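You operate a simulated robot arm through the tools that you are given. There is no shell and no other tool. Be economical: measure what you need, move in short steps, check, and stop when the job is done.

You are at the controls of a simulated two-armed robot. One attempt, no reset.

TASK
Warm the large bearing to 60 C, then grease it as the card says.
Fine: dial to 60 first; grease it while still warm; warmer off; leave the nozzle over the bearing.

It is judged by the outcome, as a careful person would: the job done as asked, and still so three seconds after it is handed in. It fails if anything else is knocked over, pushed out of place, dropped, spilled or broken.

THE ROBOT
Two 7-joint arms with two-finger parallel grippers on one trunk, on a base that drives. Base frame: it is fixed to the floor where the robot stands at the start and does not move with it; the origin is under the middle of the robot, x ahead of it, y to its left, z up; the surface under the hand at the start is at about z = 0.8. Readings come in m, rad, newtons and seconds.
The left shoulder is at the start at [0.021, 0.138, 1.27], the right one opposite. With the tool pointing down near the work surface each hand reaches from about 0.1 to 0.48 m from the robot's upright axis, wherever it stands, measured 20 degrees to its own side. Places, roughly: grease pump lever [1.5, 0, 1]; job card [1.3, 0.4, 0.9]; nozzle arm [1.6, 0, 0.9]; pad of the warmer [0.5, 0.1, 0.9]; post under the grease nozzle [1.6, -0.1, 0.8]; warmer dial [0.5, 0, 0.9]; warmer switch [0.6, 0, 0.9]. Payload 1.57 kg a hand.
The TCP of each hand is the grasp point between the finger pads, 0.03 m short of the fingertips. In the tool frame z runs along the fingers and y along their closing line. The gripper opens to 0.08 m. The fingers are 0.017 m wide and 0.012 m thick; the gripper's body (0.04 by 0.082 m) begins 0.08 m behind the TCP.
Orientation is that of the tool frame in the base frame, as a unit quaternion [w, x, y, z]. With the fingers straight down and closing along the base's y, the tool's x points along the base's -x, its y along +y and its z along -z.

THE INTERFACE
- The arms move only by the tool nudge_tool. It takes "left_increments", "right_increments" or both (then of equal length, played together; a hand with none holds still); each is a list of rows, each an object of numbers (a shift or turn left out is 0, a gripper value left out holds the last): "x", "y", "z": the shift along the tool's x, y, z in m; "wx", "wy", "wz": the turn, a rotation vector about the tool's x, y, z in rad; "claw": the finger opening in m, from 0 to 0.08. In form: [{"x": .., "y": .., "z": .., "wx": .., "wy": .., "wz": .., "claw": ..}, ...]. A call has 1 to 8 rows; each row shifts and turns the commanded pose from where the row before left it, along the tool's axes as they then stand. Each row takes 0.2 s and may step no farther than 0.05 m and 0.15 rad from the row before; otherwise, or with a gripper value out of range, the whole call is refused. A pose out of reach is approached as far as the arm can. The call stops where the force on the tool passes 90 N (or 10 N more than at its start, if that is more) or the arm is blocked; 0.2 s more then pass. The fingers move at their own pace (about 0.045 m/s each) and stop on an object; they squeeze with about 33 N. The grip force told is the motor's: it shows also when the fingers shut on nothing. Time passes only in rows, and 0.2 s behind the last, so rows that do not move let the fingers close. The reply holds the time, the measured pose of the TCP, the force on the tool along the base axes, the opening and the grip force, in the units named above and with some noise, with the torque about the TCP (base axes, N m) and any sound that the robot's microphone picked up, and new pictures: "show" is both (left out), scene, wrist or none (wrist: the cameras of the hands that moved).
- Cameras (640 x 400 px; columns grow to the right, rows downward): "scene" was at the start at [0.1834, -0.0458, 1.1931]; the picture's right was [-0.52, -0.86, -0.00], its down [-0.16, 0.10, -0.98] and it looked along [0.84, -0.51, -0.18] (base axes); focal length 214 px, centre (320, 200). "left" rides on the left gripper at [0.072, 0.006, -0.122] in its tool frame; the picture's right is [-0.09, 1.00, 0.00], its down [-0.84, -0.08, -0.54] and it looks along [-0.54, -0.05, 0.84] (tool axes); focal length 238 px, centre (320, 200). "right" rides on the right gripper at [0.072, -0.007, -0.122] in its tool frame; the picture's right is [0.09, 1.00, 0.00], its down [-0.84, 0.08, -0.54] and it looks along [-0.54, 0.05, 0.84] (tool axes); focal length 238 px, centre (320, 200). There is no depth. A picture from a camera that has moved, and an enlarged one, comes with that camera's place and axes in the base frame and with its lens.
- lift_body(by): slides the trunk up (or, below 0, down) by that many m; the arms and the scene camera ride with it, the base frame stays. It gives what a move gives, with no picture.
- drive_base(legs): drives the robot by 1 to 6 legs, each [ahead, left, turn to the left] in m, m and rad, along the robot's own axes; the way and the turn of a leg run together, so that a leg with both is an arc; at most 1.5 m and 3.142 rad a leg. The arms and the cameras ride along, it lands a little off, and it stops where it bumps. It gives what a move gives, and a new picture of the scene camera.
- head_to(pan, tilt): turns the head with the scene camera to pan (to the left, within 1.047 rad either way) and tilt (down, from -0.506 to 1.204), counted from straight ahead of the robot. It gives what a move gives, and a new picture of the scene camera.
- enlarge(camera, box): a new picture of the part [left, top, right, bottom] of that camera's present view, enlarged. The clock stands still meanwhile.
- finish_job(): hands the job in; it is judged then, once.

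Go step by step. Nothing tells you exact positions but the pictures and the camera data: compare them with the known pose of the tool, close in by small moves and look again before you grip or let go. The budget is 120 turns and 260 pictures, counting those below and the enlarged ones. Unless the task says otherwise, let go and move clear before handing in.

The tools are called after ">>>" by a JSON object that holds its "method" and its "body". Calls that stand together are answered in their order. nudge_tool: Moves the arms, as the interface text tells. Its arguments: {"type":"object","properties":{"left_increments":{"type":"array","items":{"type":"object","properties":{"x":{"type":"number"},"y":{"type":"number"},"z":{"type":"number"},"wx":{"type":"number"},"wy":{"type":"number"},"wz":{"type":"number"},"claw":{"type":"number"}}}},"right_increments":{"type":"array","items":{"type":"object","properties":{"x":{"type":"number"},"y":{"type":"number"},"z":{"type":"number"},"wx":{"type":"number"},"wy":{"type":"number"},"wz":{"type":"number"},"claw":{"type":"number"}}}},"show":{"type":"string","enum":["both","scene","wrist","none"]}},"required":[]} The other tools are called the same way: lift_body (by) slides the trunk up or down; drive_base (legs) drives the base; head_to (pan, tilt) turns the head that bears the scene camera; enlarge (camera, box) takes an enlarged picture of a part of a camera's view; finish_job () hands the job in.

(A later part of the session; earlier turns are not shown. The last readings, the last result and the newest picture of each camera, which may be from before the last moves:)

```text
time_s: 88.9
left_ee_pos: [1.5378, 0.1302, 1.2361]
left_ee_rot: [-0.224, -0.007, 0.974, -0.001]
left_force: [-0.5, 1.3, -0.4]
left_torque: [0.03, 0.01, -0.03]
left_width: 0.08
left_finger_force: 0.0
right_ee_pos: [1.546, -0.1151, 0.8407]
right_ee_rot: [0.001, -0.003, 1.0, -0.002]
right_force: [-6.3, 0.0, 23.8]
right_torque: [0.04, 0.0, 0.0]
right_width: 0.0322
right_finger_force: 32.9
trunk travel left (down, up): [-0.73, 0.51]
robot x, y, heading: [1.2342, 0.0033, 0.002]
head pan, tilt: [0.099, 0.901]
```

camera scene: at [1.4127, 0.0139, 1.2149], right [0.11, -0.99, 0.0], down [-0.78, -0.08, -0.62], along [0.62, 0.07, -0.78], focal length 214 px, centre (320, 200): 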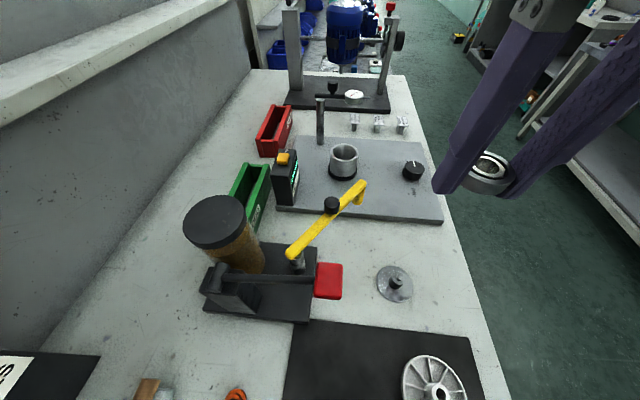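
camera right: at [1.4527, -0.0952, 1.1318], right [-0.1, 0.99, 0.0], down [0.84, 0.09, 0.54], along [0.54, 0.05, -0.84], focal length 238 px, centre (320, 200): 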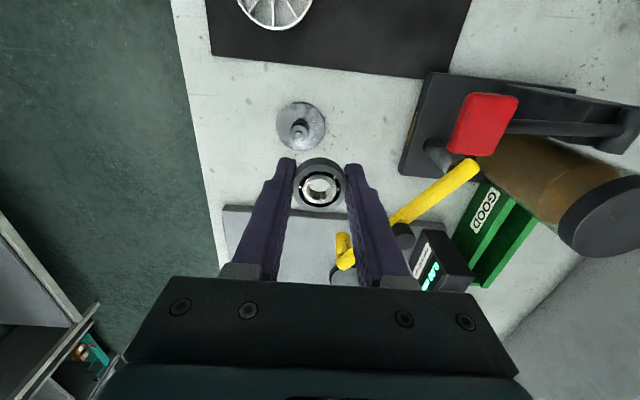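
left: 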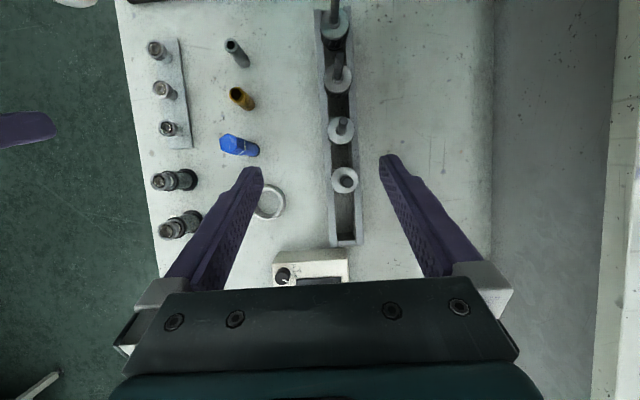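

Seated (24 N). Release, rise clear.

>>> {"method": "nudge_tool", "body": {"right_increments": [{"z": -0.002}, {"claw": 0.055}, {"claw": 0.06}, {"z": -0.04}, {"z": -0.045}, {"z": -0.04}], "show": "both"}}

>>> {"method": "enlarge", "body": {"camera": "right", "box": [240, 60, 480, 240]}}

>>> {"method": "enlarge", "body": {"camera": "scene", "box": [260, 160, 440, 320]}}

```text
time_s: 90.3
left_ee_pos: [1.538, 0.1318, 1.2358]
left_ee_rot: [-0.225, -0.008, 0.974, -0.002]
left_force: [-0.2, 1.0, -1.2]
left_torque: [-0.02, 0.0, 0.0]
left_width: 0.08
left_finger_force: 0.0
right_ee_pos: [1.5444, -0.1162, 0.9696]
right_ee_rot: [0.0, -0.002, 1.0, -0.003]
right_force: [-0.4, -0.8, 0.2]
right_torque: [0.02, -0.01, -0.02]
right_width: 0.0599
right_finger_force: 0.1
trunk travel left (down, up): [-0.73, 0.51]
robot x, y, heading: [1.2313, 0.0014, 0.009]
head pan, tilt: [0.099, 0.901]
camera scene: at [1.4128, 0.0139, 1.2149], right [0.11, -0.99, 0.0], down [-0.78, -0.08, -0.62], along [0.62, 0.07, -0.78], focal length 214 px, centre (320, 200)
camera right: at [1.4716, -0.1227, 1.0897], right [-0.1, 1.0, 0.0], down [0.84, 0.09, 0.54], along [0.54, 0.05, -0.84], focal length 238 px, centre (320, 200)
```

scene: 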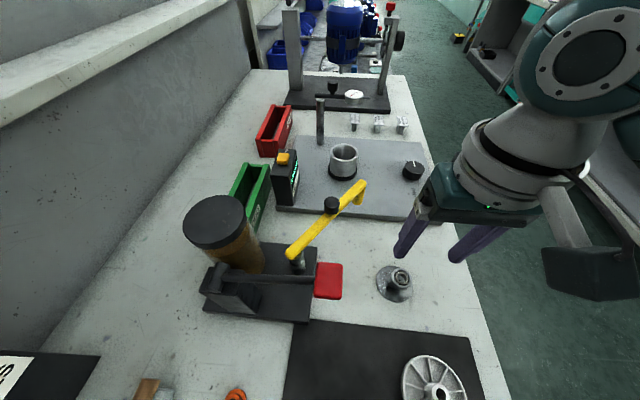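
right: 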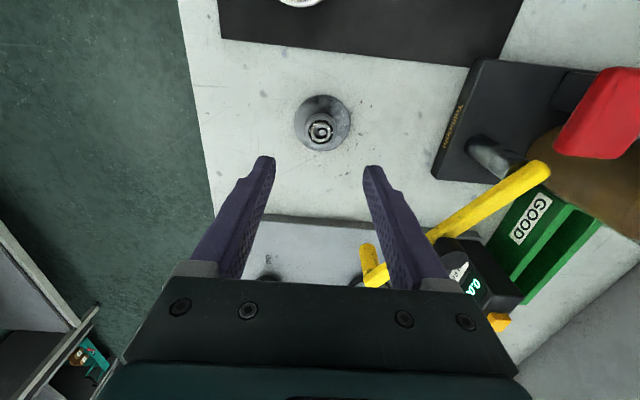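

```text
2.22 times, centred on (360, 150) of right
camera zoom: at [1.4716, -0.1227, 1.0897], right [-0.1, 1.0, 0.0], down [0.84, 0.09, 0.54], along [0.54, 0.05, -0.84], focal length 530 px, centre (231, 311)
```

zoom: 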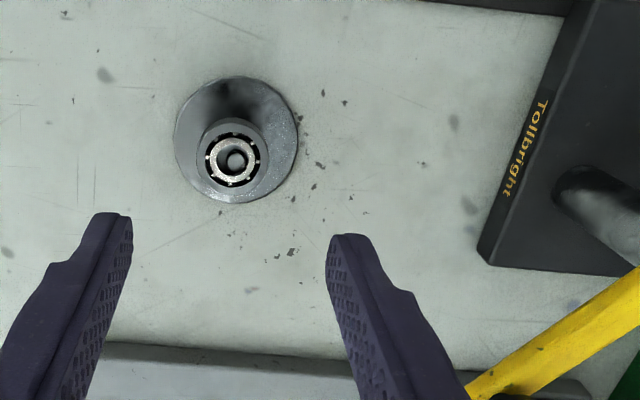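

```text
2.50 times, centred on (350, 240) of scene
camera zoom: at [1.4128, 0.0139, 1.2149], right [0.11, -0.99, 0.0], down [-0.78, -0.08, -0.62], along [0.62, 0.07, -0.78], focal length 536 px, centre (245, 100)
```

zoom: 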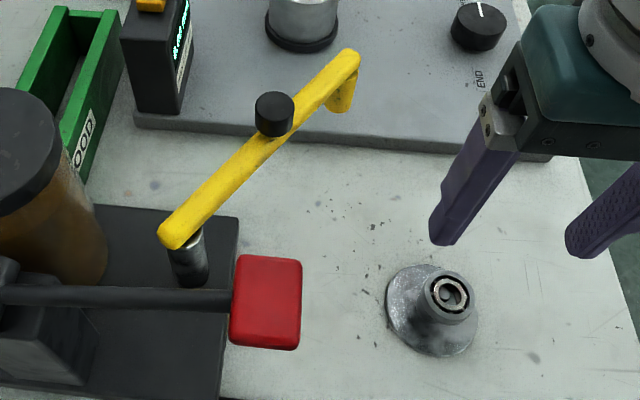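

Bearing is on the post. The nozzle arm pivots at ≈[1.542,0.076] with bar at z≈0.90; I'll go to its far side with closed fingers to push it over the bearing.

>>> {"method": "nudge_tool", "body": {"right_increments": [{"z": -0.04, "claw": 0.0}, {"x": -0.033, "y": 0.027}, {"x": -0.033, "y": 0.027}, {"x": -0.033, "y": 0.027}, {"x": -0.03, "y": 0.026}, {}], "show": "both"}}

>>> {"method": "enlarge", "body": {"camera": "scene", "box": [260, 140, 440, 300]}}

```text
time_s: 91.7
left_ee_pos: [1.5373, 0.1319, 1.2369]
left_ee_rot: [-0.225, -0.009, 0.974, -0.002]
left_force: [0.7, 0.0, 0.0]
left_torque: [-0.01, 0.02, -0.01]
left_width: 0.0802
left_finger_force: 0.0
right_ee_pos: [1.6602, -0.0112, 1.0118]
right_ee_rot: [0.001, -0.003, 1.0, -0.001]
right_force: [-0.4, -0.4, 0.0]
right_torque: [0.01, -0.02, 0.02]
right_width: 0.0002
right_finger_force: 21.2
right hand out of reach, approached as far as the arm can: row 5
trunk travel left (down, up): [-0.73, 0.51]
robot x, y, heading: [1.236, -0.0003, 0.005]
head pan, tilt: [0.099, 0.901]
camera scene: at [1.4128, 0.0139, 1.215], right [0.11, -0.99, 0.0], down [-0.78, -0.08, -0.62], along [0.62, 0.07, -0.78], focal length 214 px, centre (320, 200)
camera right: at [1.5866, -0.0182, 1.1331], right [-0.1, 0.99, 0.0], down [0.83, 0.09, 0.54], along [0.54, 0.05, -0.84], focal length 238 px, centre (320, 200)
```

scene: 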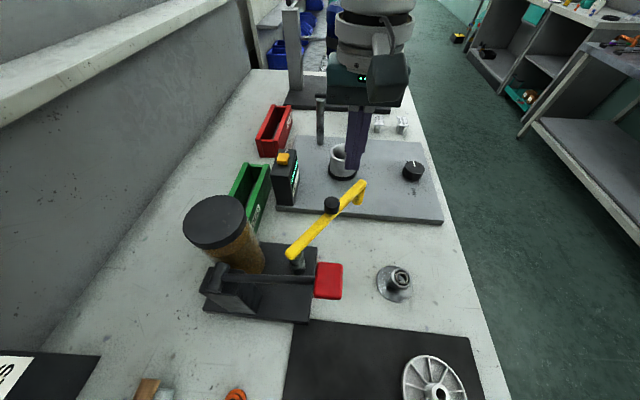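
right: 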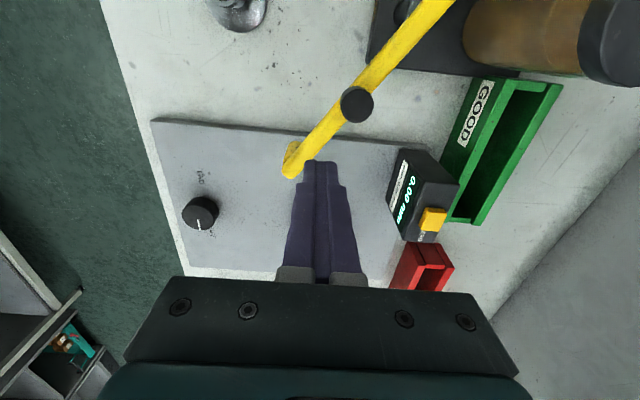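

```text
2.50 times, centred on (350, 220) of scene
camera zoom: at [1.4128, 0.0139, 1.215], right [0.11, -0.99, 0.0], down [-0.78, -0.08, -0.62], along [0.62, 0.07, -0.78], focal length 536 px, centre (245, 150)
```

zoom: 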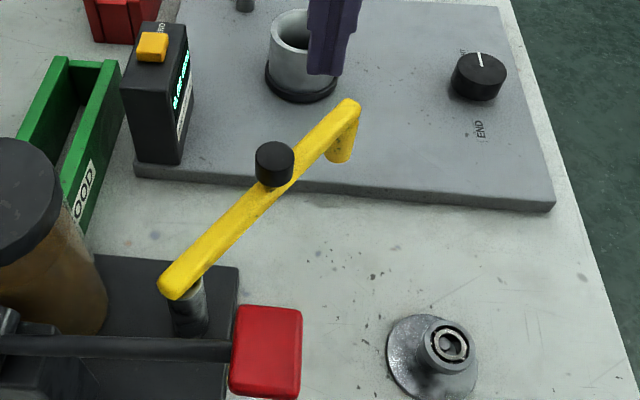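

Refined: arm tip at ≈[1.696,-0.04], angle −37°, radius matching the post. I need a bit more reach; pull back hand and drive 4 cm ahead.

>>> {"method": "nudge_tool", "body": {"right_increments": [{"x": 0.045, "z": -0.02}], "show": "none"}}

>>> {"method": "drive_base", "body": {"legs": [[0.045, 0, 0]]}}

```text
time_s: 92.1
left_ee_pos: [1.5384, 0.1319, 1.2359]
left_ee_rot: [-0.225, -0.008, 0.974, -0.001]
left_force: [1.2, 0.5, 0.1]
left_torque: [0.01, 0.02, 0.02]
left_width: 0.0802
left_finger_force: 0.0
right_ee_pos: [1.6153, -0.013, 1.0318]
right_ee_rot: [-0.003, -0.002, 1.0, -0.004]
right_force: [0.4, -1.0, 2.0]
right_torque: [-0.02, 0.05, 0.0]
right_width: 0.0002
right_finger_force: 21.5
trunk travel left (down, up): [-0.73, 0.51]
robot x, y, heading: [1.2357, 0.0043, 0.006]
head pan, tilt: [0.099, 0.901]
```

```text
time_s: 93.0
left_ee_pos: [1.5832, 0.1323, 1.2358]
left_ee_rot: [-0.225, -0.009, 0.974, -0.001]
left_force: [-0.3, -0.1, 0.0]
left_torque: [-0.02, 0.01, -0.02]
left_width: 0.08
left_finger_force: 0.0
right_ee_pos: [1.6601, -0.0123, 1.0321]
right_ee_rot: [0.0, -0.003, 1.0, -0.001]
right_force: [0.1, 0.4, 0.6]
right_torque: [0.03, -0.03, 0.04]
right_width: 0.0001
right_finger_force: 21.4
trunk travel left (down, up): [-0.73, 0.51]
robot x, y, heading: [1.2765, 0.0048, 0.005]
head pan, tilt: [0.099, 0.901]
camera scene: at [1.4576, 0.0141, 1.2149], right [0.11, -0.99, 0.0], down [-0.78, -0.08, -0.62], along [0.62, 0.07, -0.78], focal length 214 px, centre (320, 200)
```

scene: 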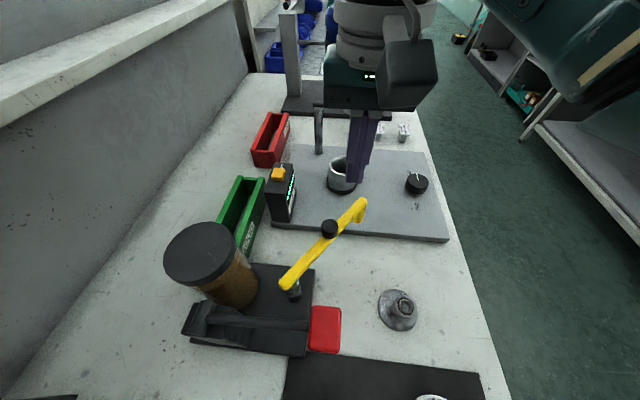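

>>> {"method": "nudge_tool", "body": {"right_increments": [{"x": -0.0175, "y": 0.0345}, {"z": 0.04}, {"z": 0.04}, {}], "show": "both"}}

>>> {"method": "enlarge", "body": {"camera": "right", "box": [220, 60, 460, 240]}}

```text
time_s: 94.0
left_ee_pos: [1.5827, 0.1317, 1.2367]
left_ee_rot: [-0.226, -0.008, 0.974, -0.002]
left_force: [-0.3, -0.1, -0.3]
left_torque: [-0.01, 0.0, -0.03]
left_width: 0.08
left_finger_force: 0.1
right_ee_pos: [1.6741, 0.0124, 0.9643]
right_ee_rot: [0.002, 0.001, 1.0, -0.004]
right_force: [0.5, 0.1, 0.0]
right_torque: [-0.01, -0.01, -0.01]
right_width: 0.0
right_finger_force: 21.9
right hand out of reach, approached as far as the arm can: row 3
trunk travel left (down, up): [-0.73, 0.51]
robot x, y, heading: [1.2806, 0.0054, 0.008]
head pan, tilt: [0.099, 0.901]
camera scene: at [1.4552, 0.0165, 1.2122], right [0.14, -0.99, 0.0], down [-0.8, -0.11, -0.59], along [0.59, 0.08, -0.81], focal length 214 px, centre (320, 200)
camera right: at [1.6004, 0.0065, 1.0852], right [-0.09, 1.0, -0.01], down [0.83, 0.08, 0.54], along [0.54, 0.04, -0.84], focal length 238 px, centre (320, 200)
```

scene: 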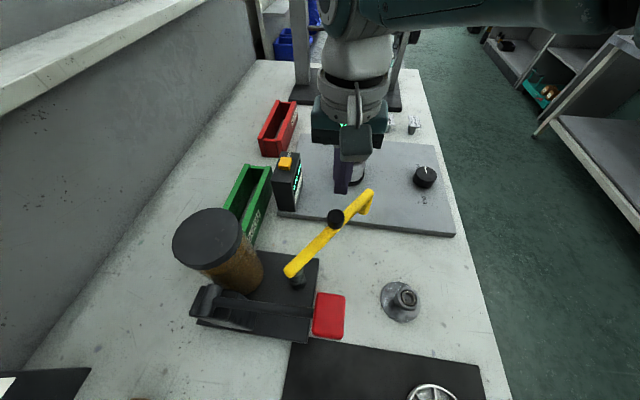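
right: 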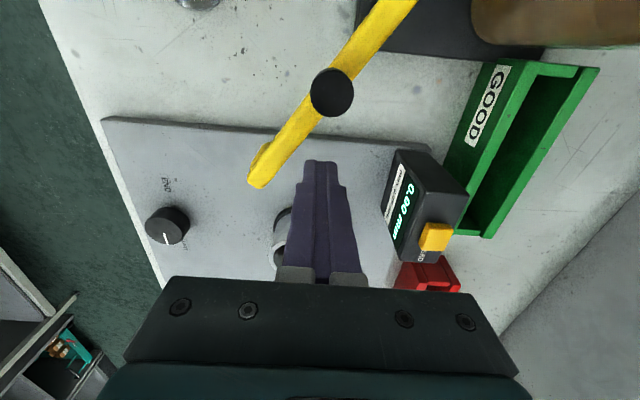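

```text
2.22 times, centred on (340, 150) of right
camera zoom: at [1.6004, 0.0065, 1.0852], right [-0.09, 1.0, -0.01], down [0.83, 0.08, 0.54], along [0.54, 0.04, -0.84], focal length 530 px, centre (276, 311)
```

zoom: 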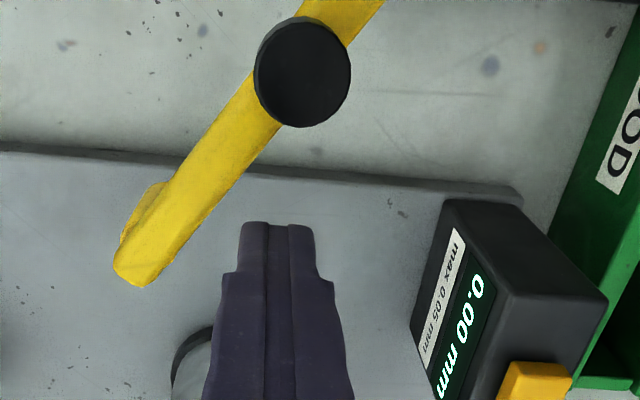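

Arm reach is limited going down from here; lower the trunk instead.

>>> {"method": "lift_body", "body": {"by": -0.05}}

>>> {"method": "enlarge", "body": {"camera": "scene", "box": [240, 120, 480, 320]}}

>>> {"method": "enlarge", "body": {"camera": "right", "box": [220, 60, 460, 240]}}

```text
time_s: 95.0
left_ee_pos: [1.5826, 0.1312, 1.1852]
left_ee_rot: [-0.226, -0.008, 0.974, -0.002]
left_force: [-0.3, 0.0, -0.2]
left_torque: [0.02, 0.02, 0.01]
left_width: 0.0803
left_finger_force: 0.0
right_ee_pos: [1.6743, 0.0116, 0.9145]
right_ee_rot: [0.001, 0.0, 1.0, -0.003]
right_force: [-1.1, 0.5, 0.5]
right_torque: [-0.03, 0.01, -0.02]
right_width: 0.0002
right_finger_force: 21.5
trunk travel left (down, up): [-0.68, 0.56]
robot x, y, heading: [1.2825, 0.0012, 0.005]
head pan, tilt: [0.099, 0.901]
```

```text
2.00 times, centred on (360, 220) of scene
camera zoom: at [1.4551, 0.0164, 1.1619], right [0.14, -0.99, 0.0], down [-0.8, -0.11, -0.59], along [0.58, 0.08, -0.81], focal length 429 px, centre (240, 160)
```

zoom: 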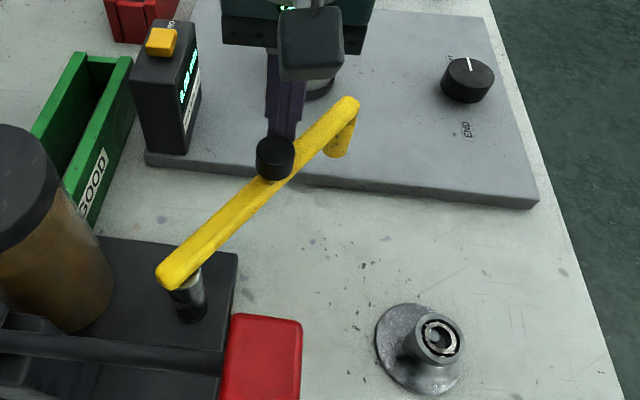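

```text
2.22 times, centred on (340, 150) of right
camera zoom: at [1.6004, 0.0065, 1.0353], right [-0.09, 1.0, -0.01], down [0.83, 0.08, 0.54], along [0.54, 0.04, -0.84], focal length 530 px, centre (276, 311)
```

zoom: 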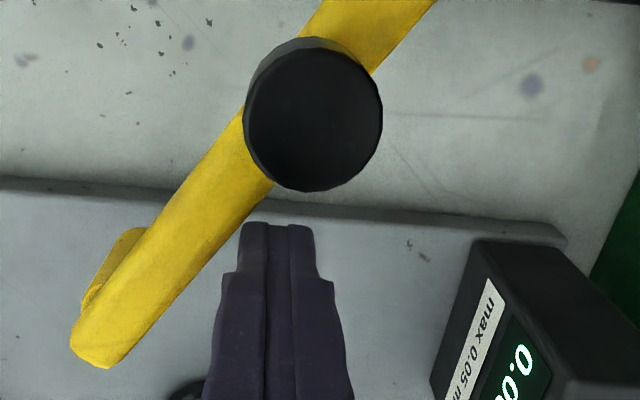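

Fingers are beside the bar's far side at the right height. Push along the arc.

>>> {"method": "nudge_tool", "body": {"right_increments": [{"x": 0.0163, "y": -0.0233}, {"x": 0.017, "y": -0.0188}, {"x": 0.02, "y": -0.0155}, {}], "show": "both"}}

>>> {"method": "enlarge", "body": {"camera": "scene", "box": [240, 120, 480, 320]}}

```text
time_s: 96.0
left_ee_pos: [1.5829, 0.1323, 1.1866]
left_ee_rot: [-0.225, -0.008, 0.974, -0.002]
left_force: [0.2, 1.0, -0.5]
left_torque: [0.02, 0.0, -0.03]
left_width: 0.08
left_finger_force: 0.1
right_ee_pos: [1.6175, -0.0409, 0.9149]
right_ee_rot: [0.0, -0.003, 1.0, -0.003]
right_force: [-0.4, 0.6, -0.1]
right_torque: [-0.02, -0.01, -0.03]
right_width: 0.0
right_finger_force: 21.1
trunk travel left (down, up): [-0.68, 0.56]
robot x, y, heading: [1.2838, 0.0026, 0.003]
head pan, tilt: [0.099, 0.901]
camera scene: at [1.4576, 0.0141, 1.1649], right [0.11, -0.99, 0.0], down [-0.78, -0.08, -0.62], along [0.62, 0.07, -0.78], focal length 214 px, centre (320, 200)
camera right: at [1.5445, -0.0478, 1.0357], right [-0.1, 0.99, 0.0], down [0.84, 0.09, 0.54], along [0.54, 0.05, -0.84], focal length 238 px, centre (320, 200)
```

scene: 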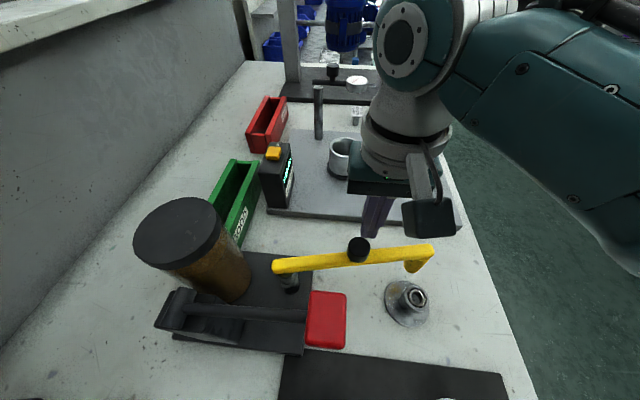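
right: 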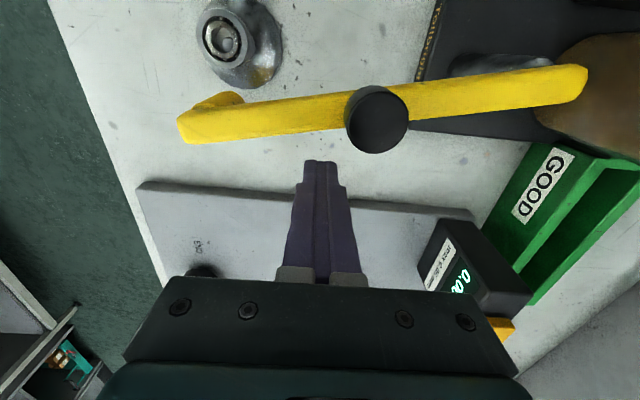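

```text
2.00 times, centred on (360, 220) of scene
camera zoom: at [1.4576, 0.0141, 1.1649], right [0.11, -0.99, 0.0], down [-0.78, -0.08, -0.62], along [0.62, 0.07, -0.78], focal length 429 px, centre (240, 160)
```

zoom: 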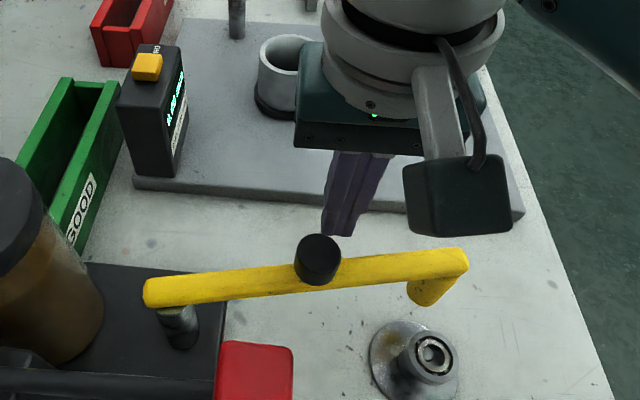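

The arm swung to about −78°; about 12° more. Push gently in small steps.

>>> {"method": "nudge_tool", "body": {"right_increments": [{"x": 0.012, "y": -0.006}, {"x": 0.01}, {"x": 0.005}, {"x": 0.005}, {"x": 0.005}, {"x": 0.004}, {}], "show": "both"}}

>>> {"method": "enlarge", "body": {"camera": "scene", "box": [300, 200, 460, 330]}}

```text
time_s: 97.5
left_ee_pos: [1.5831, 0.1314, 1.1855]
left_ee_rot: [-0.225, -0.009, 0.974, -0.002]
left_force: [-0.7, -0.7, 0.8]
left_torque: [0.02, 0.01, 0.02]
left_width: 0.08
left_finger_force: 0.0
right_ee_pos: [1.5771, -0.0484, 0.9141]
right_ee_rot: [0.0, -0.004, 1.0, -0.001]
right_force: [-0.4, 0.5, -0.4]
right_torque: [0.01, 0.01, 0.01]
right_width: 0.0001
right_finger_force: 21.3
trunk travel left (down, up): [-0.68, 0.56]
robot x, y, heading: [1.2841, 0.0015, 0.006]
head pan, tilt: [0.099, 0.901]
camera scene: at [1.4576, 0.0141, 1.1649], right [0.11, -0.99, 0.0], down [-0.78, -0.08, -0.62], along [0.62, 0.07, -0.78], focal length 214 px, centre (320, 200)
camera right: at [1.5036, -0.0543, 1.0355], right [-0.1, 1.0, 0.0], down [0.84, 0.09, 0.54], along [0.54, 0.05, -0.84], focal length 238 px, centre (320, 200)
```

scene: 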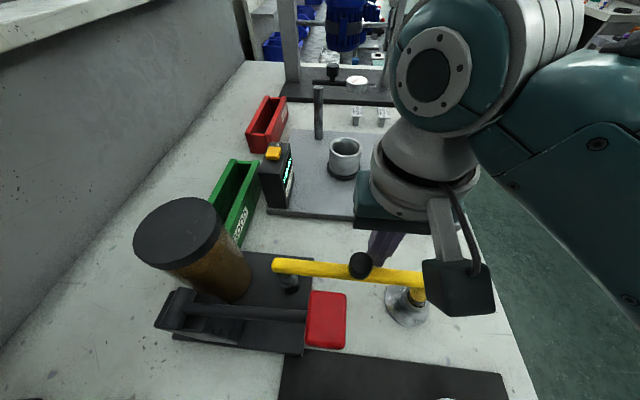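
right: 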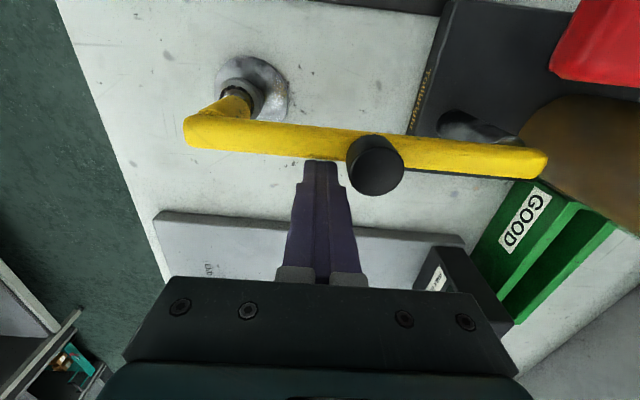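

```text
3.08 times, centred on (380, 265) of scene
camera zoom: at [1.4576, 0.0141, 1.1649], right [0.11, -0.99, 0.0], down [-0.78, -0.08, -0.62], along [0.62, 0.07, -0.78], focal length 660 px, centre (135, 0)
```

zoom: 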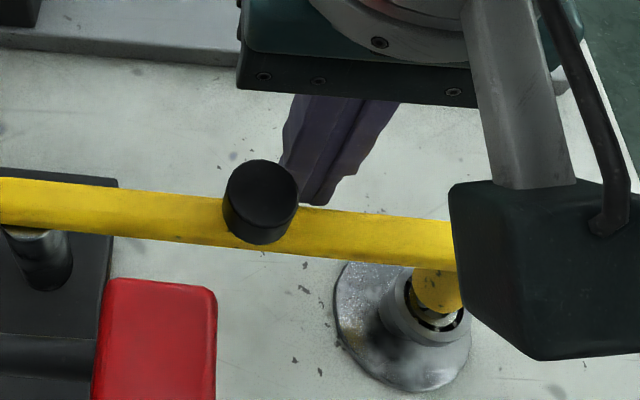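

Nozzle looks about over the bearing. Retract hand up and outward to check from a clearer view.

>>> {"method": "nudge_tool", "body": {"right_increments": [{"x": -0.005}, {"z": -0.045}, {"z": -0.045}, {"y": -0.045, "x": 0.01}, {"y": -0.045, "x": 0.02}, {"y": -0.04, "x": 0.03}, {"x": 0.02}], "show": "both"}}

>>> {"method": "enlarge", "body": {"camera": "scene", "box": [360, 220, 460, 330]}}

>>> {"method": "enlarge", "body": {"camera": "right", "box": [280, 40, 480, 190]}}

```text
time_s: 99.2
left_ee_pos: [1.5825, 0.1317, 1.1858]
left_ee_rot: [-0.225, -0.007, 0.974, -0.001]
left_force: [0.1, -0.1, -0.4]
left_torque: [0.01, 0.0, 0.0]
left_width: 0.0799
left_finger_force: 0.1
right_ee_pos: [1.5009, -0.1769, 1.0072]
right_ee_rot: [0.0, -0.005, 1.0, -0.001]
right_force: [-0.8, 0.0, 0.0]
right_torque: [0.02, -0.01, 0.02]
right_width: 0.0
right_finger_force: 21.3
trunk travel left (down, up): [-0.68, 0.56]
robot x, y, heading: [1.2826, 0.0044, 0.005]
head pan, tilt: [0.099, 0.901]
camera scene: at [1.4576, 0.0141, 1.1649], right [0.11, -0.99, 0.0], down [-0.78, -0.08, -0.62], along [0.62, 0.07, -0.78], focal length 214 px, centre (320, 200)
camera right: at [1.4285, -0.1844, 1.1267], right [-0.1, 0.99, 0.0], down [0.84, 0.09, 0.54], along [0.54, 0.05, -0.84], focal length 238 px, centre (320, 200)
```

scene: 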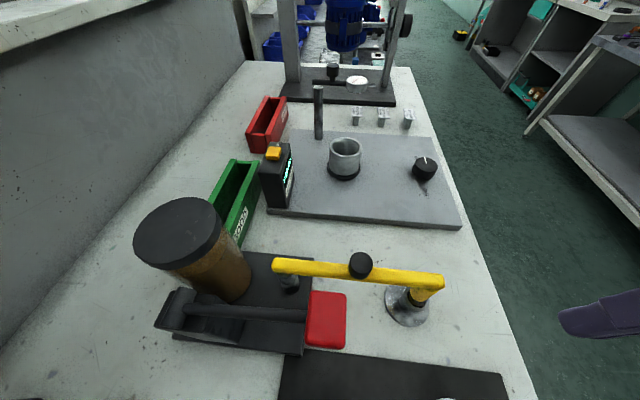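
right: 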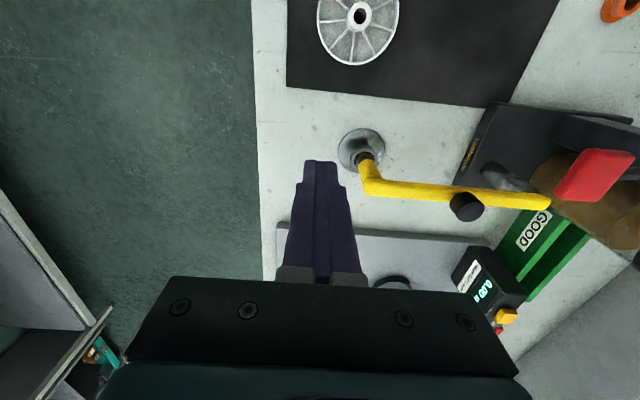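

```text
3.64 times, centred on (410, 275) of scene
camera zoom: at [1.4576, 0.0141, 1.1649], right [0.11, -0.99, 0.0], down [-0.78, -0.08, -0.62], along [0.62, 0.07, -0.78], focal length 780 px, centre (-7, -73)
```

zoom: 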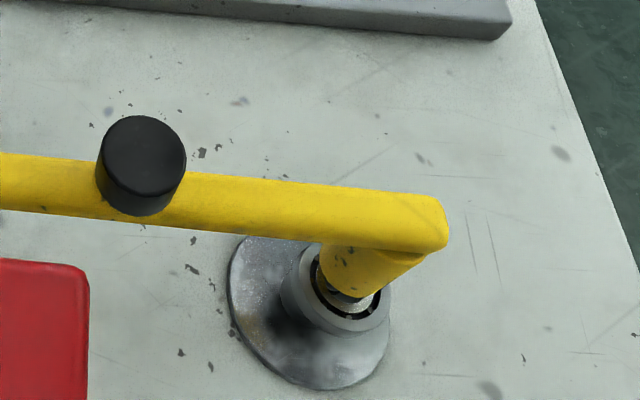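

```text
2.67 times, centred on (380, 115) of right
camera zoom: at [1.4285, -0.1844, 1.1267], right [-0.1, 0.99, 0.0], down [0.84, 0.09, 0.54], along [0.54, 0.05, -0.84], focal length 636 px, centre (160, 427)
```

zoom: 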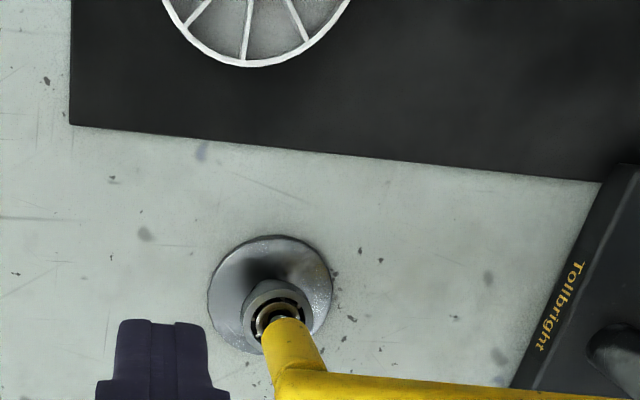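

The nozzle's outlet is right above the bearing (≈[1.5465,-0.113,0.84]). Now the pump lever: red grip at ≈[1.483,0.0125,0.98]. Back up 8 cm for reach and hover above it.

>>> {"method": "drive_base", "body": {"legs": [[-0.08, 0, 0]]}}

>>> {"method": "nudge_tool", "body": {"right_increments": [{"z": -0.045}, {"y": 0.045}, {"y": 0.045, "x": -0.015}, {"y": 0.045, "x": -0.02}, {"y": 0.04, "x": -0.02}, {"x": -0.01, "y": 0.01}], "show": "both"}}

```text
time_s: 100.2
left_ee_pos: [1.5044, 0.1311, 1.1854]
left_ee_rot: [-0.224, -0.008, 0.975, -0.002]
left_force: [-0.5, -0.5, 0.2]
left_torque: [0.0, -0.02, 0.02]
left_width: 0.0798
left_finger_force: 0.2
right_ee_pos: [1.423, -0.178, 1.0061]
right_ee_rot: [0.001, -0.003, 1.0, -0.001]
right_force: [-0.1, 0.3, 0.4]
right_torque: [0.0, 0.0, -0.02]
right_width: 0.0
right_finger_force: 21.4
trunk travel left (down, up): [-0.68, 0.56]
robot x, y, heading: [1.1963, 0.0002, 0.004]
head pan, tilt: [0.099, 0.901]
camera scene: at [1.3777, 0.0136, 1.1649], right [0.1, -0.99, 0.0], down [-0.78, -0.08, -0.62], along [0.62, 0.07, -0.78], focal length 214 px, centre (320, 200)
```

scene: 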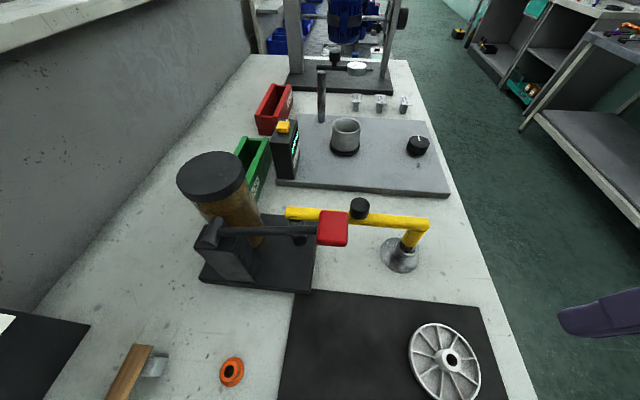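

```text
time_s: 101.2
left_ee_pos: [1.5039, 0.1308, 1.1863]
left_ee_rot: [-0.226, -0.008, 0.974, -0.003]
left_force: [-1.0, -0.2, -0.5]
left_torque: [0.01, 0.0, -0.01]
left_width: 0.0803
left_finger_force: 0.0
right_ee_pos: [1.4499, -0.0612, 1.05]
right_ee_rot: [-0.005, -0.028, 0.999, -0.016]
right_force: [-6.7, -46.4, 2.7]
right_torque: [7.07, -0.79, 3.64]
right_width: 0.0001
right_finger_force: 21.1
trunk travel left (down, up): [-0.68, 0.56]
robot x, y, heading: [1.2014, 0.0023, 0.013]
head pan, tilt: [0.099, 0.901]
stopped in row 5 (right hand): the force on the tool passed its limit at 133 N (the readings are from after the stop); the commanded pose is now the measured one
camera scene: at [1.3771, 0.018, 1.1651], right [0.17, -0.99, 0.0], down [-0.77, -0.13, -0.62], along [0.61, 0.1, -0.78], focal length 214 px, centre (320, 200)
camera right: at [1.3783, -0.068, 1.1719], right [-0.15, 0.99, -0.03], down [0.84, 0.14, 0.53], along [0.53, 0.05, -0.85], focal length 238 px, centre (320, 200)
```

scene: 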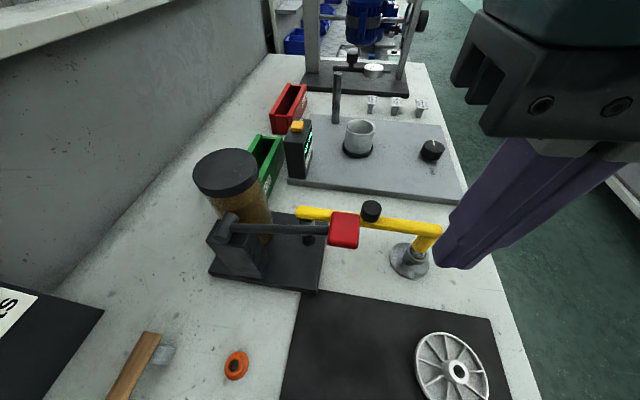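
right: 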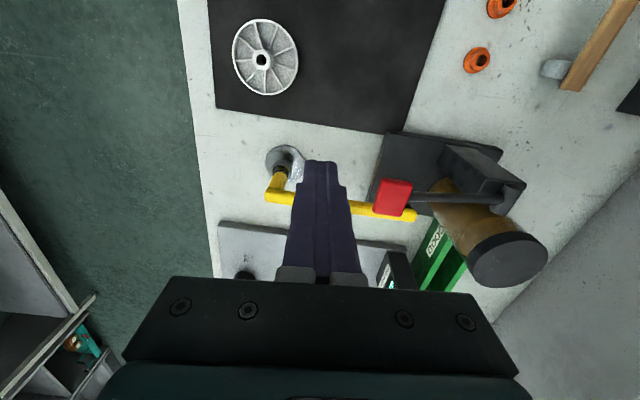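

The hand's camera mount bumped my own head (nothing on the bench). Back off, back the base up a bit, and raise the trunk.

>>> {"method": "nudge_tool", "body": {"right_increments": [{"y": -0.03}, {"y": -0.03, "x": -0.02}, {"x": -0.03}], "show": "none"}}

>>> {"method": "lift_body", "body": {"by": 0.07}}

>>> {"method": "drive_base", "body": {"legs": [[-0.05, 0, 0]]}}

>>> {"method": "enlarge", "body": {"camera": "scene", "box": [180, 140, 460, 315]}}

```text
time_s: 102.0
left_ee_pos: [1.5033, 0.1313, 1.1861]
left_ee_rot: [-0.225, -0.008, 0.974, -0.002]
left_force: [0.4, -0.4, 0.2]
left_torque: [0.03, -0.01, -0.01]
left_width: 0.0801
left_finger_force: 0.1
right_ee_pos: [1.5035, -0.1167, 1.0528]
right_ee_rot: [-0.003, -0.023, 1.0, -0.013]
right_force: [-0.4, 0.2, -0.5]
right_torque: [-0.01, -0.02, 0.02]
right_width: 0.0
right_finger_force: 21.3
trunk travel left (down, up): [-0.68, 0.56]
robot x, y, heading: [1.1974, 0.0017, 0.005]
head pan, tilt: [0.099, 0.901]
```

```text
time_s: 103.1
left_ee_pos: [1.5033, 0.1314, 1.2566]
left_ee_rot: [-0.225, -0.009, 0.974, -0.002]
left_force: [0.1, -0.7, 0.4]
left_torque: [-0.01, 0.02, 0.0]
left_width: 0.0798
left_finger_force: 0.0
right_ee_pos: [1.5031, -0.1166, 1.1214]
right_ee_rot: [-0.003, -0.023, 1.0, -0.013]
right_force: [-0.9, 0.8, -0.2]
right_torque: [-0.03, -0.03, -0.01]
right_width: 0.0
right_finger_force: 20.9
trunk travel left (down, up): [-0.75, 0.49]
robot x, y, heading: [1.199, 0.0008, 0.005]
head pan, tilt: [0.099, 0.901]
```

```text
time_s: 104.0
left_ee_pos: [1.4525, 0.1298, 1.2564]
left_ee_rot: [-0.225, -0.009, 0.974, -0.003]
left_force: [0.0, 0.4, -0.4]
left_torque: [-0.04, 0.0, 0.04]
left_width: 0.0801
left_finger_force: 0.1
right_ee_pos: [1.4534, -0.1167, 1.1226]
right_ee_rot: [-0.004, -0.022, 1.0, -0.014]
right_force: [-0.1, 0.3, 0.1]
right_torque: [0.02, -0.02, 0.04]
right_width: 0.0
right_finger_force: 21.0
trunk travel left (down, up): [-0.75, 0.49]
robot x, y, heading: [1.1503, 0.0019, 0.006]
head pan, tilt: [0.099, 0.901]
camera scene: at [1.3282, 0.0134, 1.2349], right [0.11, -0.99, 0.0], down [-0.78, -0.08, -0.62], along [0.62, 0.07, -0.78], focal length 214 px, centre (320, 200)
```

scene: 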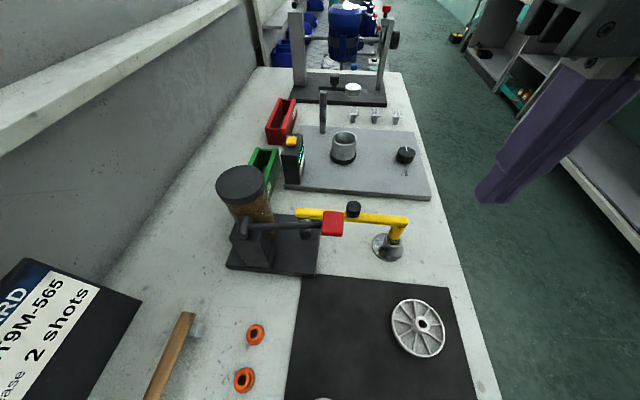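

```text
2.29 times, centred on (320, 228) of scene
camera zoom: at [1.3282, 0.0134, 1.2349], right [0.11, -0.99, 0.0], down [-0.78, -0.08, -0.62], along [0.62, 0.07, -0.78], focal length 490 px, centre (320, 137)
```

zoom: 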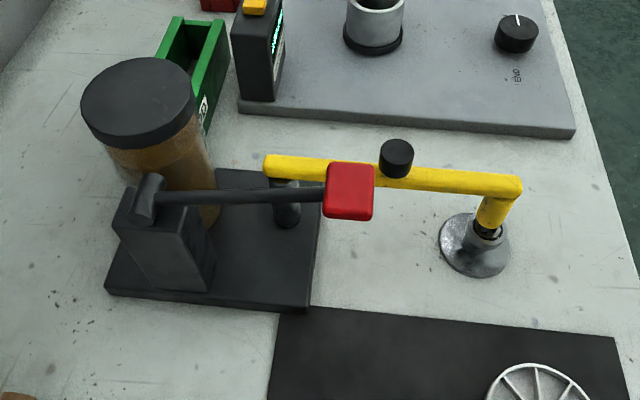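

>>> {"method": "nudge_tool", "body": {"right_increments": [{"x": -0.035, "z": 0.03, "wz": 0.044}, {"z": 0.035, "y": 0.02}, {"y": 0.036}, {"y": 0.036}, {"y": 0.037}, {}], "show": "both"}}

>>> {"method": "enlarge", "body": {"camera": "right", "box": [220, 60, 460, 240]}}

>>> {"method": "enlarge", "body": {"camera": "scene", "box": [220, 140, 440, 300]}}

```text
time_s: 105.4
left_ee_pos: [1.453, 0.1315, 1.2551]
left_ee_rot: [-0.225, -0.008, 0.974, -0.001]
left_force: [-0.3, 0.4, 0.4]
left_torque: [0.01, 0.0, 0.02]
left_width: 0.0799
left_finger_force: 0.1
right_ee_pos: [1.4884, 0.0115, 1.0545]
right_ee_rot: [-0.002, 0.0, 1.0, -0.014]
right_force: [0.1, -1.0, -0.6]
right_torque: [0.01, -0.02, 0.01]
right_width: 0.0
right_finger_force: 21.2
trunk travel left (down, up): [-0.75, 0.49]
robot x, y, heading: [1.1542, 0.0023, 0.005]
head pan, tilt: [0.099, 0.901]
camera scene: at [1.3282, 0.0134, 1.2349], right [0.11, -0.99, 0.0], down [-0.78, -0.08, -0.62], along [0.62, 0.07, -0.78], focal length 214 px, centre (320, 200)
camera right: at [1.4155, 0.008, 1.1745], right [-0.09, 1.0, -0.03], down [0.84, 0.09, 0.53], along [0.53, 0.03, -0.84], focal length 238 px, centre (320, 200)
```

scene: 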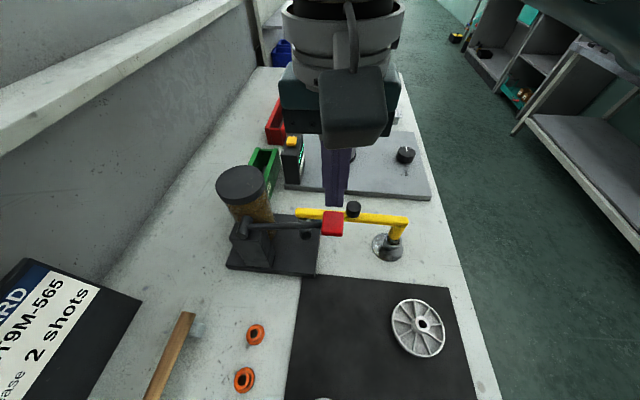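
right: 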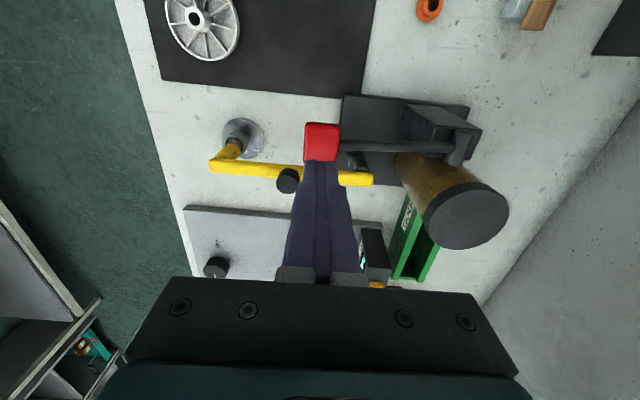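

```text
2.22 times, centred on (340, 150) of right
camera zoom: at [1.4155, 0.008, 1.1745], right [-0.09, 1.0, -0.03], down [0.84, 0.09, 0.53], along [0.53, 0.03, -0.84], focal length 530 px, centre (276, 311)
```

zoom: 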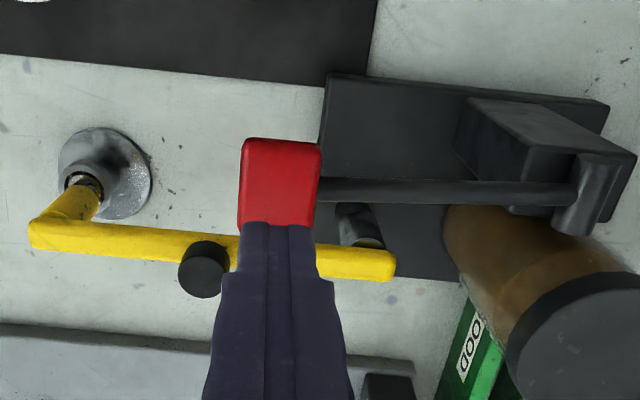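

```text
2.50 times, centred on (330, 220) of scene
camera zoom: at [1.3282, 0.0134, 1.2349], right [0.11, -0.99, 0.0], down [-0.78, -0.08, -0.62], along [0.62, 0.07, -0.78], focal length 536 px, centre (295, 150)
```

zoom: 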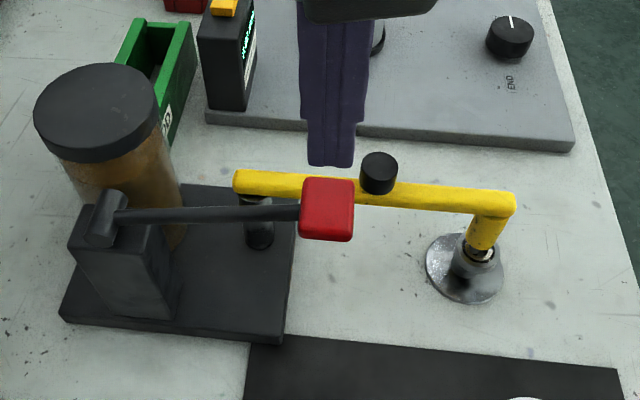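

Fingers are over the red grip. Press down gradually, watching force and sound.

>>> {"method": "nudge_tool", "body": {"right_increments": [{"x": 0.005, "z": 0.015}, {"z": 0.015}, {"z": 0.01}, {"z": 0.01}, {"z": 0.01}], "show": "none"}}

>>> {"method": "enlarge", "body": {"camera": "scene", "box": [220, 140, 440, 300]}}

```text
time_s: 106.6
left_ee_pos: [1.454, 0.1309, 1.2558]
left_ee_rot: [-0.225, -0.008, 0.974, -0.001]
left_force: [0.3, 0.2, 0.7]
left_torque: [-0.01, 0.0, 0.02]
left_width: 0.0801
left_finger_force: 0.0
right_ee_pos: [1.4826, 0.0083, 0.9939]
right_ee_rot: [-0.003, 0.001, 1.0, -0.015]
right_force: [0.4, -4.3, 3.7]
right_torque: [-0.08, 0.0, 0.02]
right_width: 0.0
right_finger_force: 21.4
trunk travel left (down, up): [-0.75, 0.49]
robot x, y, heading: [1.1547, 0.0015, 0.002]
head pan, tilt: [0.099, 0.901]
```

```text
2.50 times, centred on (330, 220) of scene
camera zoom: at [1.3283, 0.0128, 1.235], right [0.11, -0.99, 0.0], down [-0.78, -0.08, -0.62], along [0.62, 0.06, -0.78], focal length 536 px, centre (295, 150)
```

zoom: 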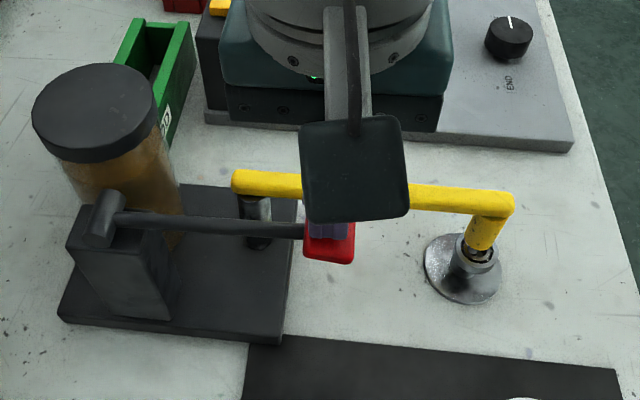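

>>> {"method": "nudge_tool", "body": {"right_increments": [{"z": 0.012}, {"z": 0.012}, {"z": 0.01}], "show": "none"}}

>>> {"method": "enlarge", "body": {"camera": "scene", "box": [220, 140, 440, 300]}}

```text
time_s: 107.5
left_ee_pos: [1.4539, 0.1281, 1.2557]
left_ee_rot: [-0.225, -0.007, 0.974, -0.003]
left_force: [0.2, 0.3, -1.0]
left_torque: [0.03, 0.02, 0.03]
left_width: 0.0802
left_finger_force: 0.0
right_ee_pos: [1.4824, 0.0078, 0.9684]
right_ee_rot: [-0.003, -0.004, 1.0, -0.014]
right_force: [-17.3, -17.2, 56.4]
right_torque: [0.04, 0.47, 0.13]
right_width: 0.0
right_finger_force: 20.9
trunk travel left (down, up): [-0.75, 0.49]
robot x, y, heading: [1.1499, 0.0046, 0.008]
head pan, tilt: [0.099, 0.901]
stopped in row 3 (right hand): the force on the tool passed its limit at 100 N (the readings are from after the stop); the commanded pose is now the measured one
```

```text
2.50 times, centred on (330, 220) of scene
camera zoom: at [1.3276, 0.0106, 1.2356], right [0.1, -0.99, 0.0], down [-0.78, -0.08, -0.62], along [0.62, 0.06, -0.78], focal length 536 px, centre (295, 150)
```

zoom: 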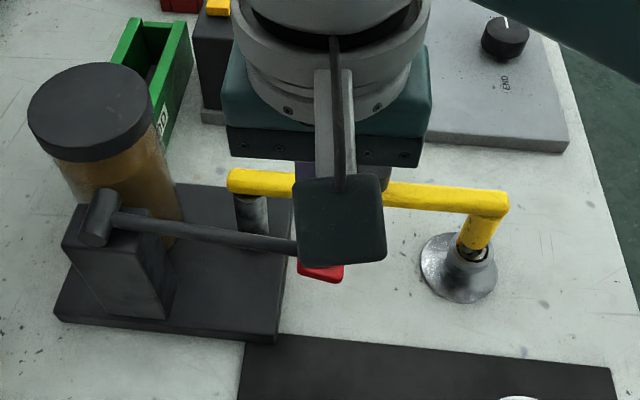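

Bottom stop reached: one full stroke. Raise slowly and see whether the lever springs back.

>>> {"method": "nudge_tool", "body": {"right_increments": [{"z": -0.01}, {"z": -0.02}, {"z": -0.025}, {"z": -0.03}, {"z": -0.01}, {}], "show": "wrist"}}

>>> {"method": "enlarge", "body": {"camera": "scene", "box": [220, 140, 440, 300]}}

```text
time_s: 108.9
left_ee_pos: [1.4519, 0.1293, 1.2562]
left_ee_rot: [-0.225, -0.008, 0.974, -0.002]
left_force: [0.6, 0.2, -0.4]
left_torque: [0.01, 0.02, -0.03]
left_width: 0.08
left_finger_force: 0.1
right_ee_pos: [1.4836, 0.0142, 1.0614]
right_ee_rot: [-0.004, -0.002, 1.0, -0.011]
right_force: [0.1, -0.3, -0.3]
right_torque: [0.04, 0.02, 0.02]
right_width: 0.0001
right_finger_force: 21.6
trunk travel left (down, up): [-0.75, 0.49]
robot x, y, heading: [1.1513, 0.0037, 0.005]
head pan, tilt: [0.099, 0.901]
camera right: at [1.4115, 0.0099, 1.1819], right [-0.1, 0.99, -0.02], down [0.84, 0.09, 0.53], along [0.53, 0.03, -0.85], focal length 238 px, centre (320, 200)
```

right: 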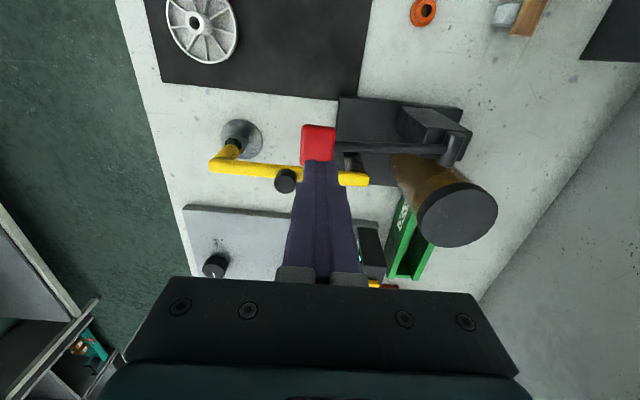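

```text
2.50 times, centred on (330, 220) of scene
camera zoom: at [1.3278, 0.0131, 1.2349], right [0.1, -0.99, 0.0], down [-0.78, -0.08, -0.62], along [0.62, 0.07, -0.78], focal length 536 px, centre (295, 150)
```

zoom: 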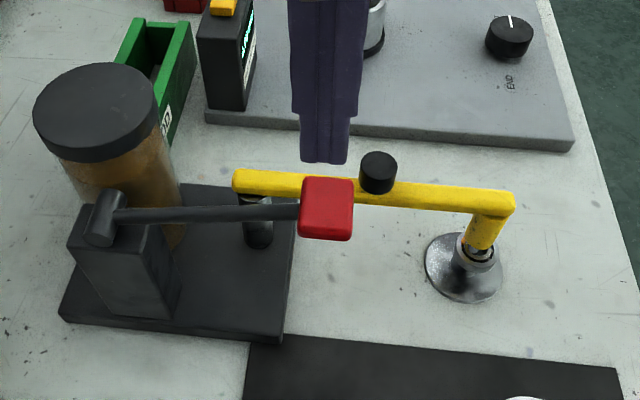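

The lever springs back. Check the nozzle outlet for grease.

>>> {"method": "enlarge", "body": {"camera": "scene", "box": [370, 210, 430, 265]}}

>>> {"method": "enlarge", "body": {"camera": "right", "box": [205, 110, 275, 180]}}

```text
7.27 times, centred on (400, 238) of scene
camera zoom: at [1.3278, 0.0131, 1.2349], right [0.1, -0.99, 0.0], down [-0.78, -0.08, -0.62], along [0.62, 0.07, -0.78], focal length 1560 px, centre (-262, -73)
```

zoom: 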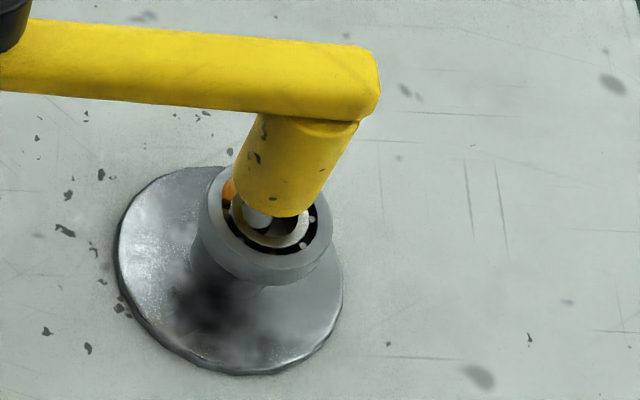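

```text
5.71 times, centred on (240, 145) of right
camera zoom: at [1.4115, 0.0099, 1.1819], right [-0.1, 0.99, -0.02], down [0.84, 0.09, 0.53], along [0.53, 0.03, -0.85], focal length 1362 px, centre (777, 514)
```

zoom: 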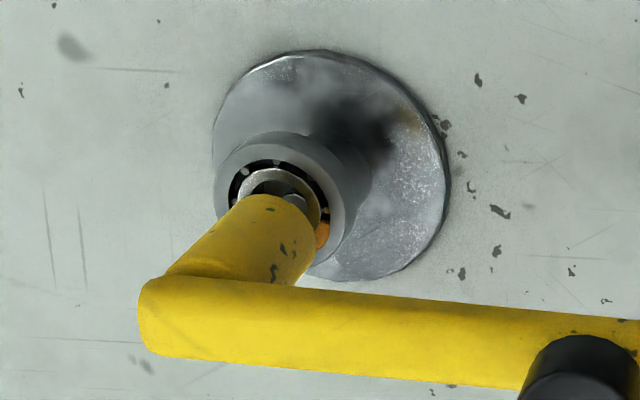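

An orange dab of grease has appeared on the bearing: shot one worked. Second stroke now.

>>> {"method": "nudge_tool", "body": {"right_increments": [{"y": -0.004, "z": 0.02}, {"z": 0.02}, {"z": 0.015}, {"z": 0.012}, {"z": 0.012}, {"z": 0.01}, {"z": 0.006}], "show": "none"}}

```text
time_s: 110.5
left_ee_pos: [1.453, 0.1283, 1.2564]
left_ee_rot: [-0.225, -0.007, 0.974, -0.002]
left_force: [0.3, -0.1, 0.1]
left_torque: [0.01, -0.03, -0.01]
left_width: 0.0801
left_finger_force: 0.0
right_ee_pos: [1.4833, 0.0067, 0.9684]
right_ee_rot: [-0.003, -0.004, 1.0, -0.012]
right_force: [-12.9, -11.2, 42.2]
right_torque: [0.06, 0.3, 0.1]
right_width: 0.0
right_finger_force: 21.3
trunk travel left (down, up): [-0.75, 0.49]
robot x, y, heading: [1.1496, 0.0025, 0.006]
head pan, tilt: [0.099, 0.901]
```

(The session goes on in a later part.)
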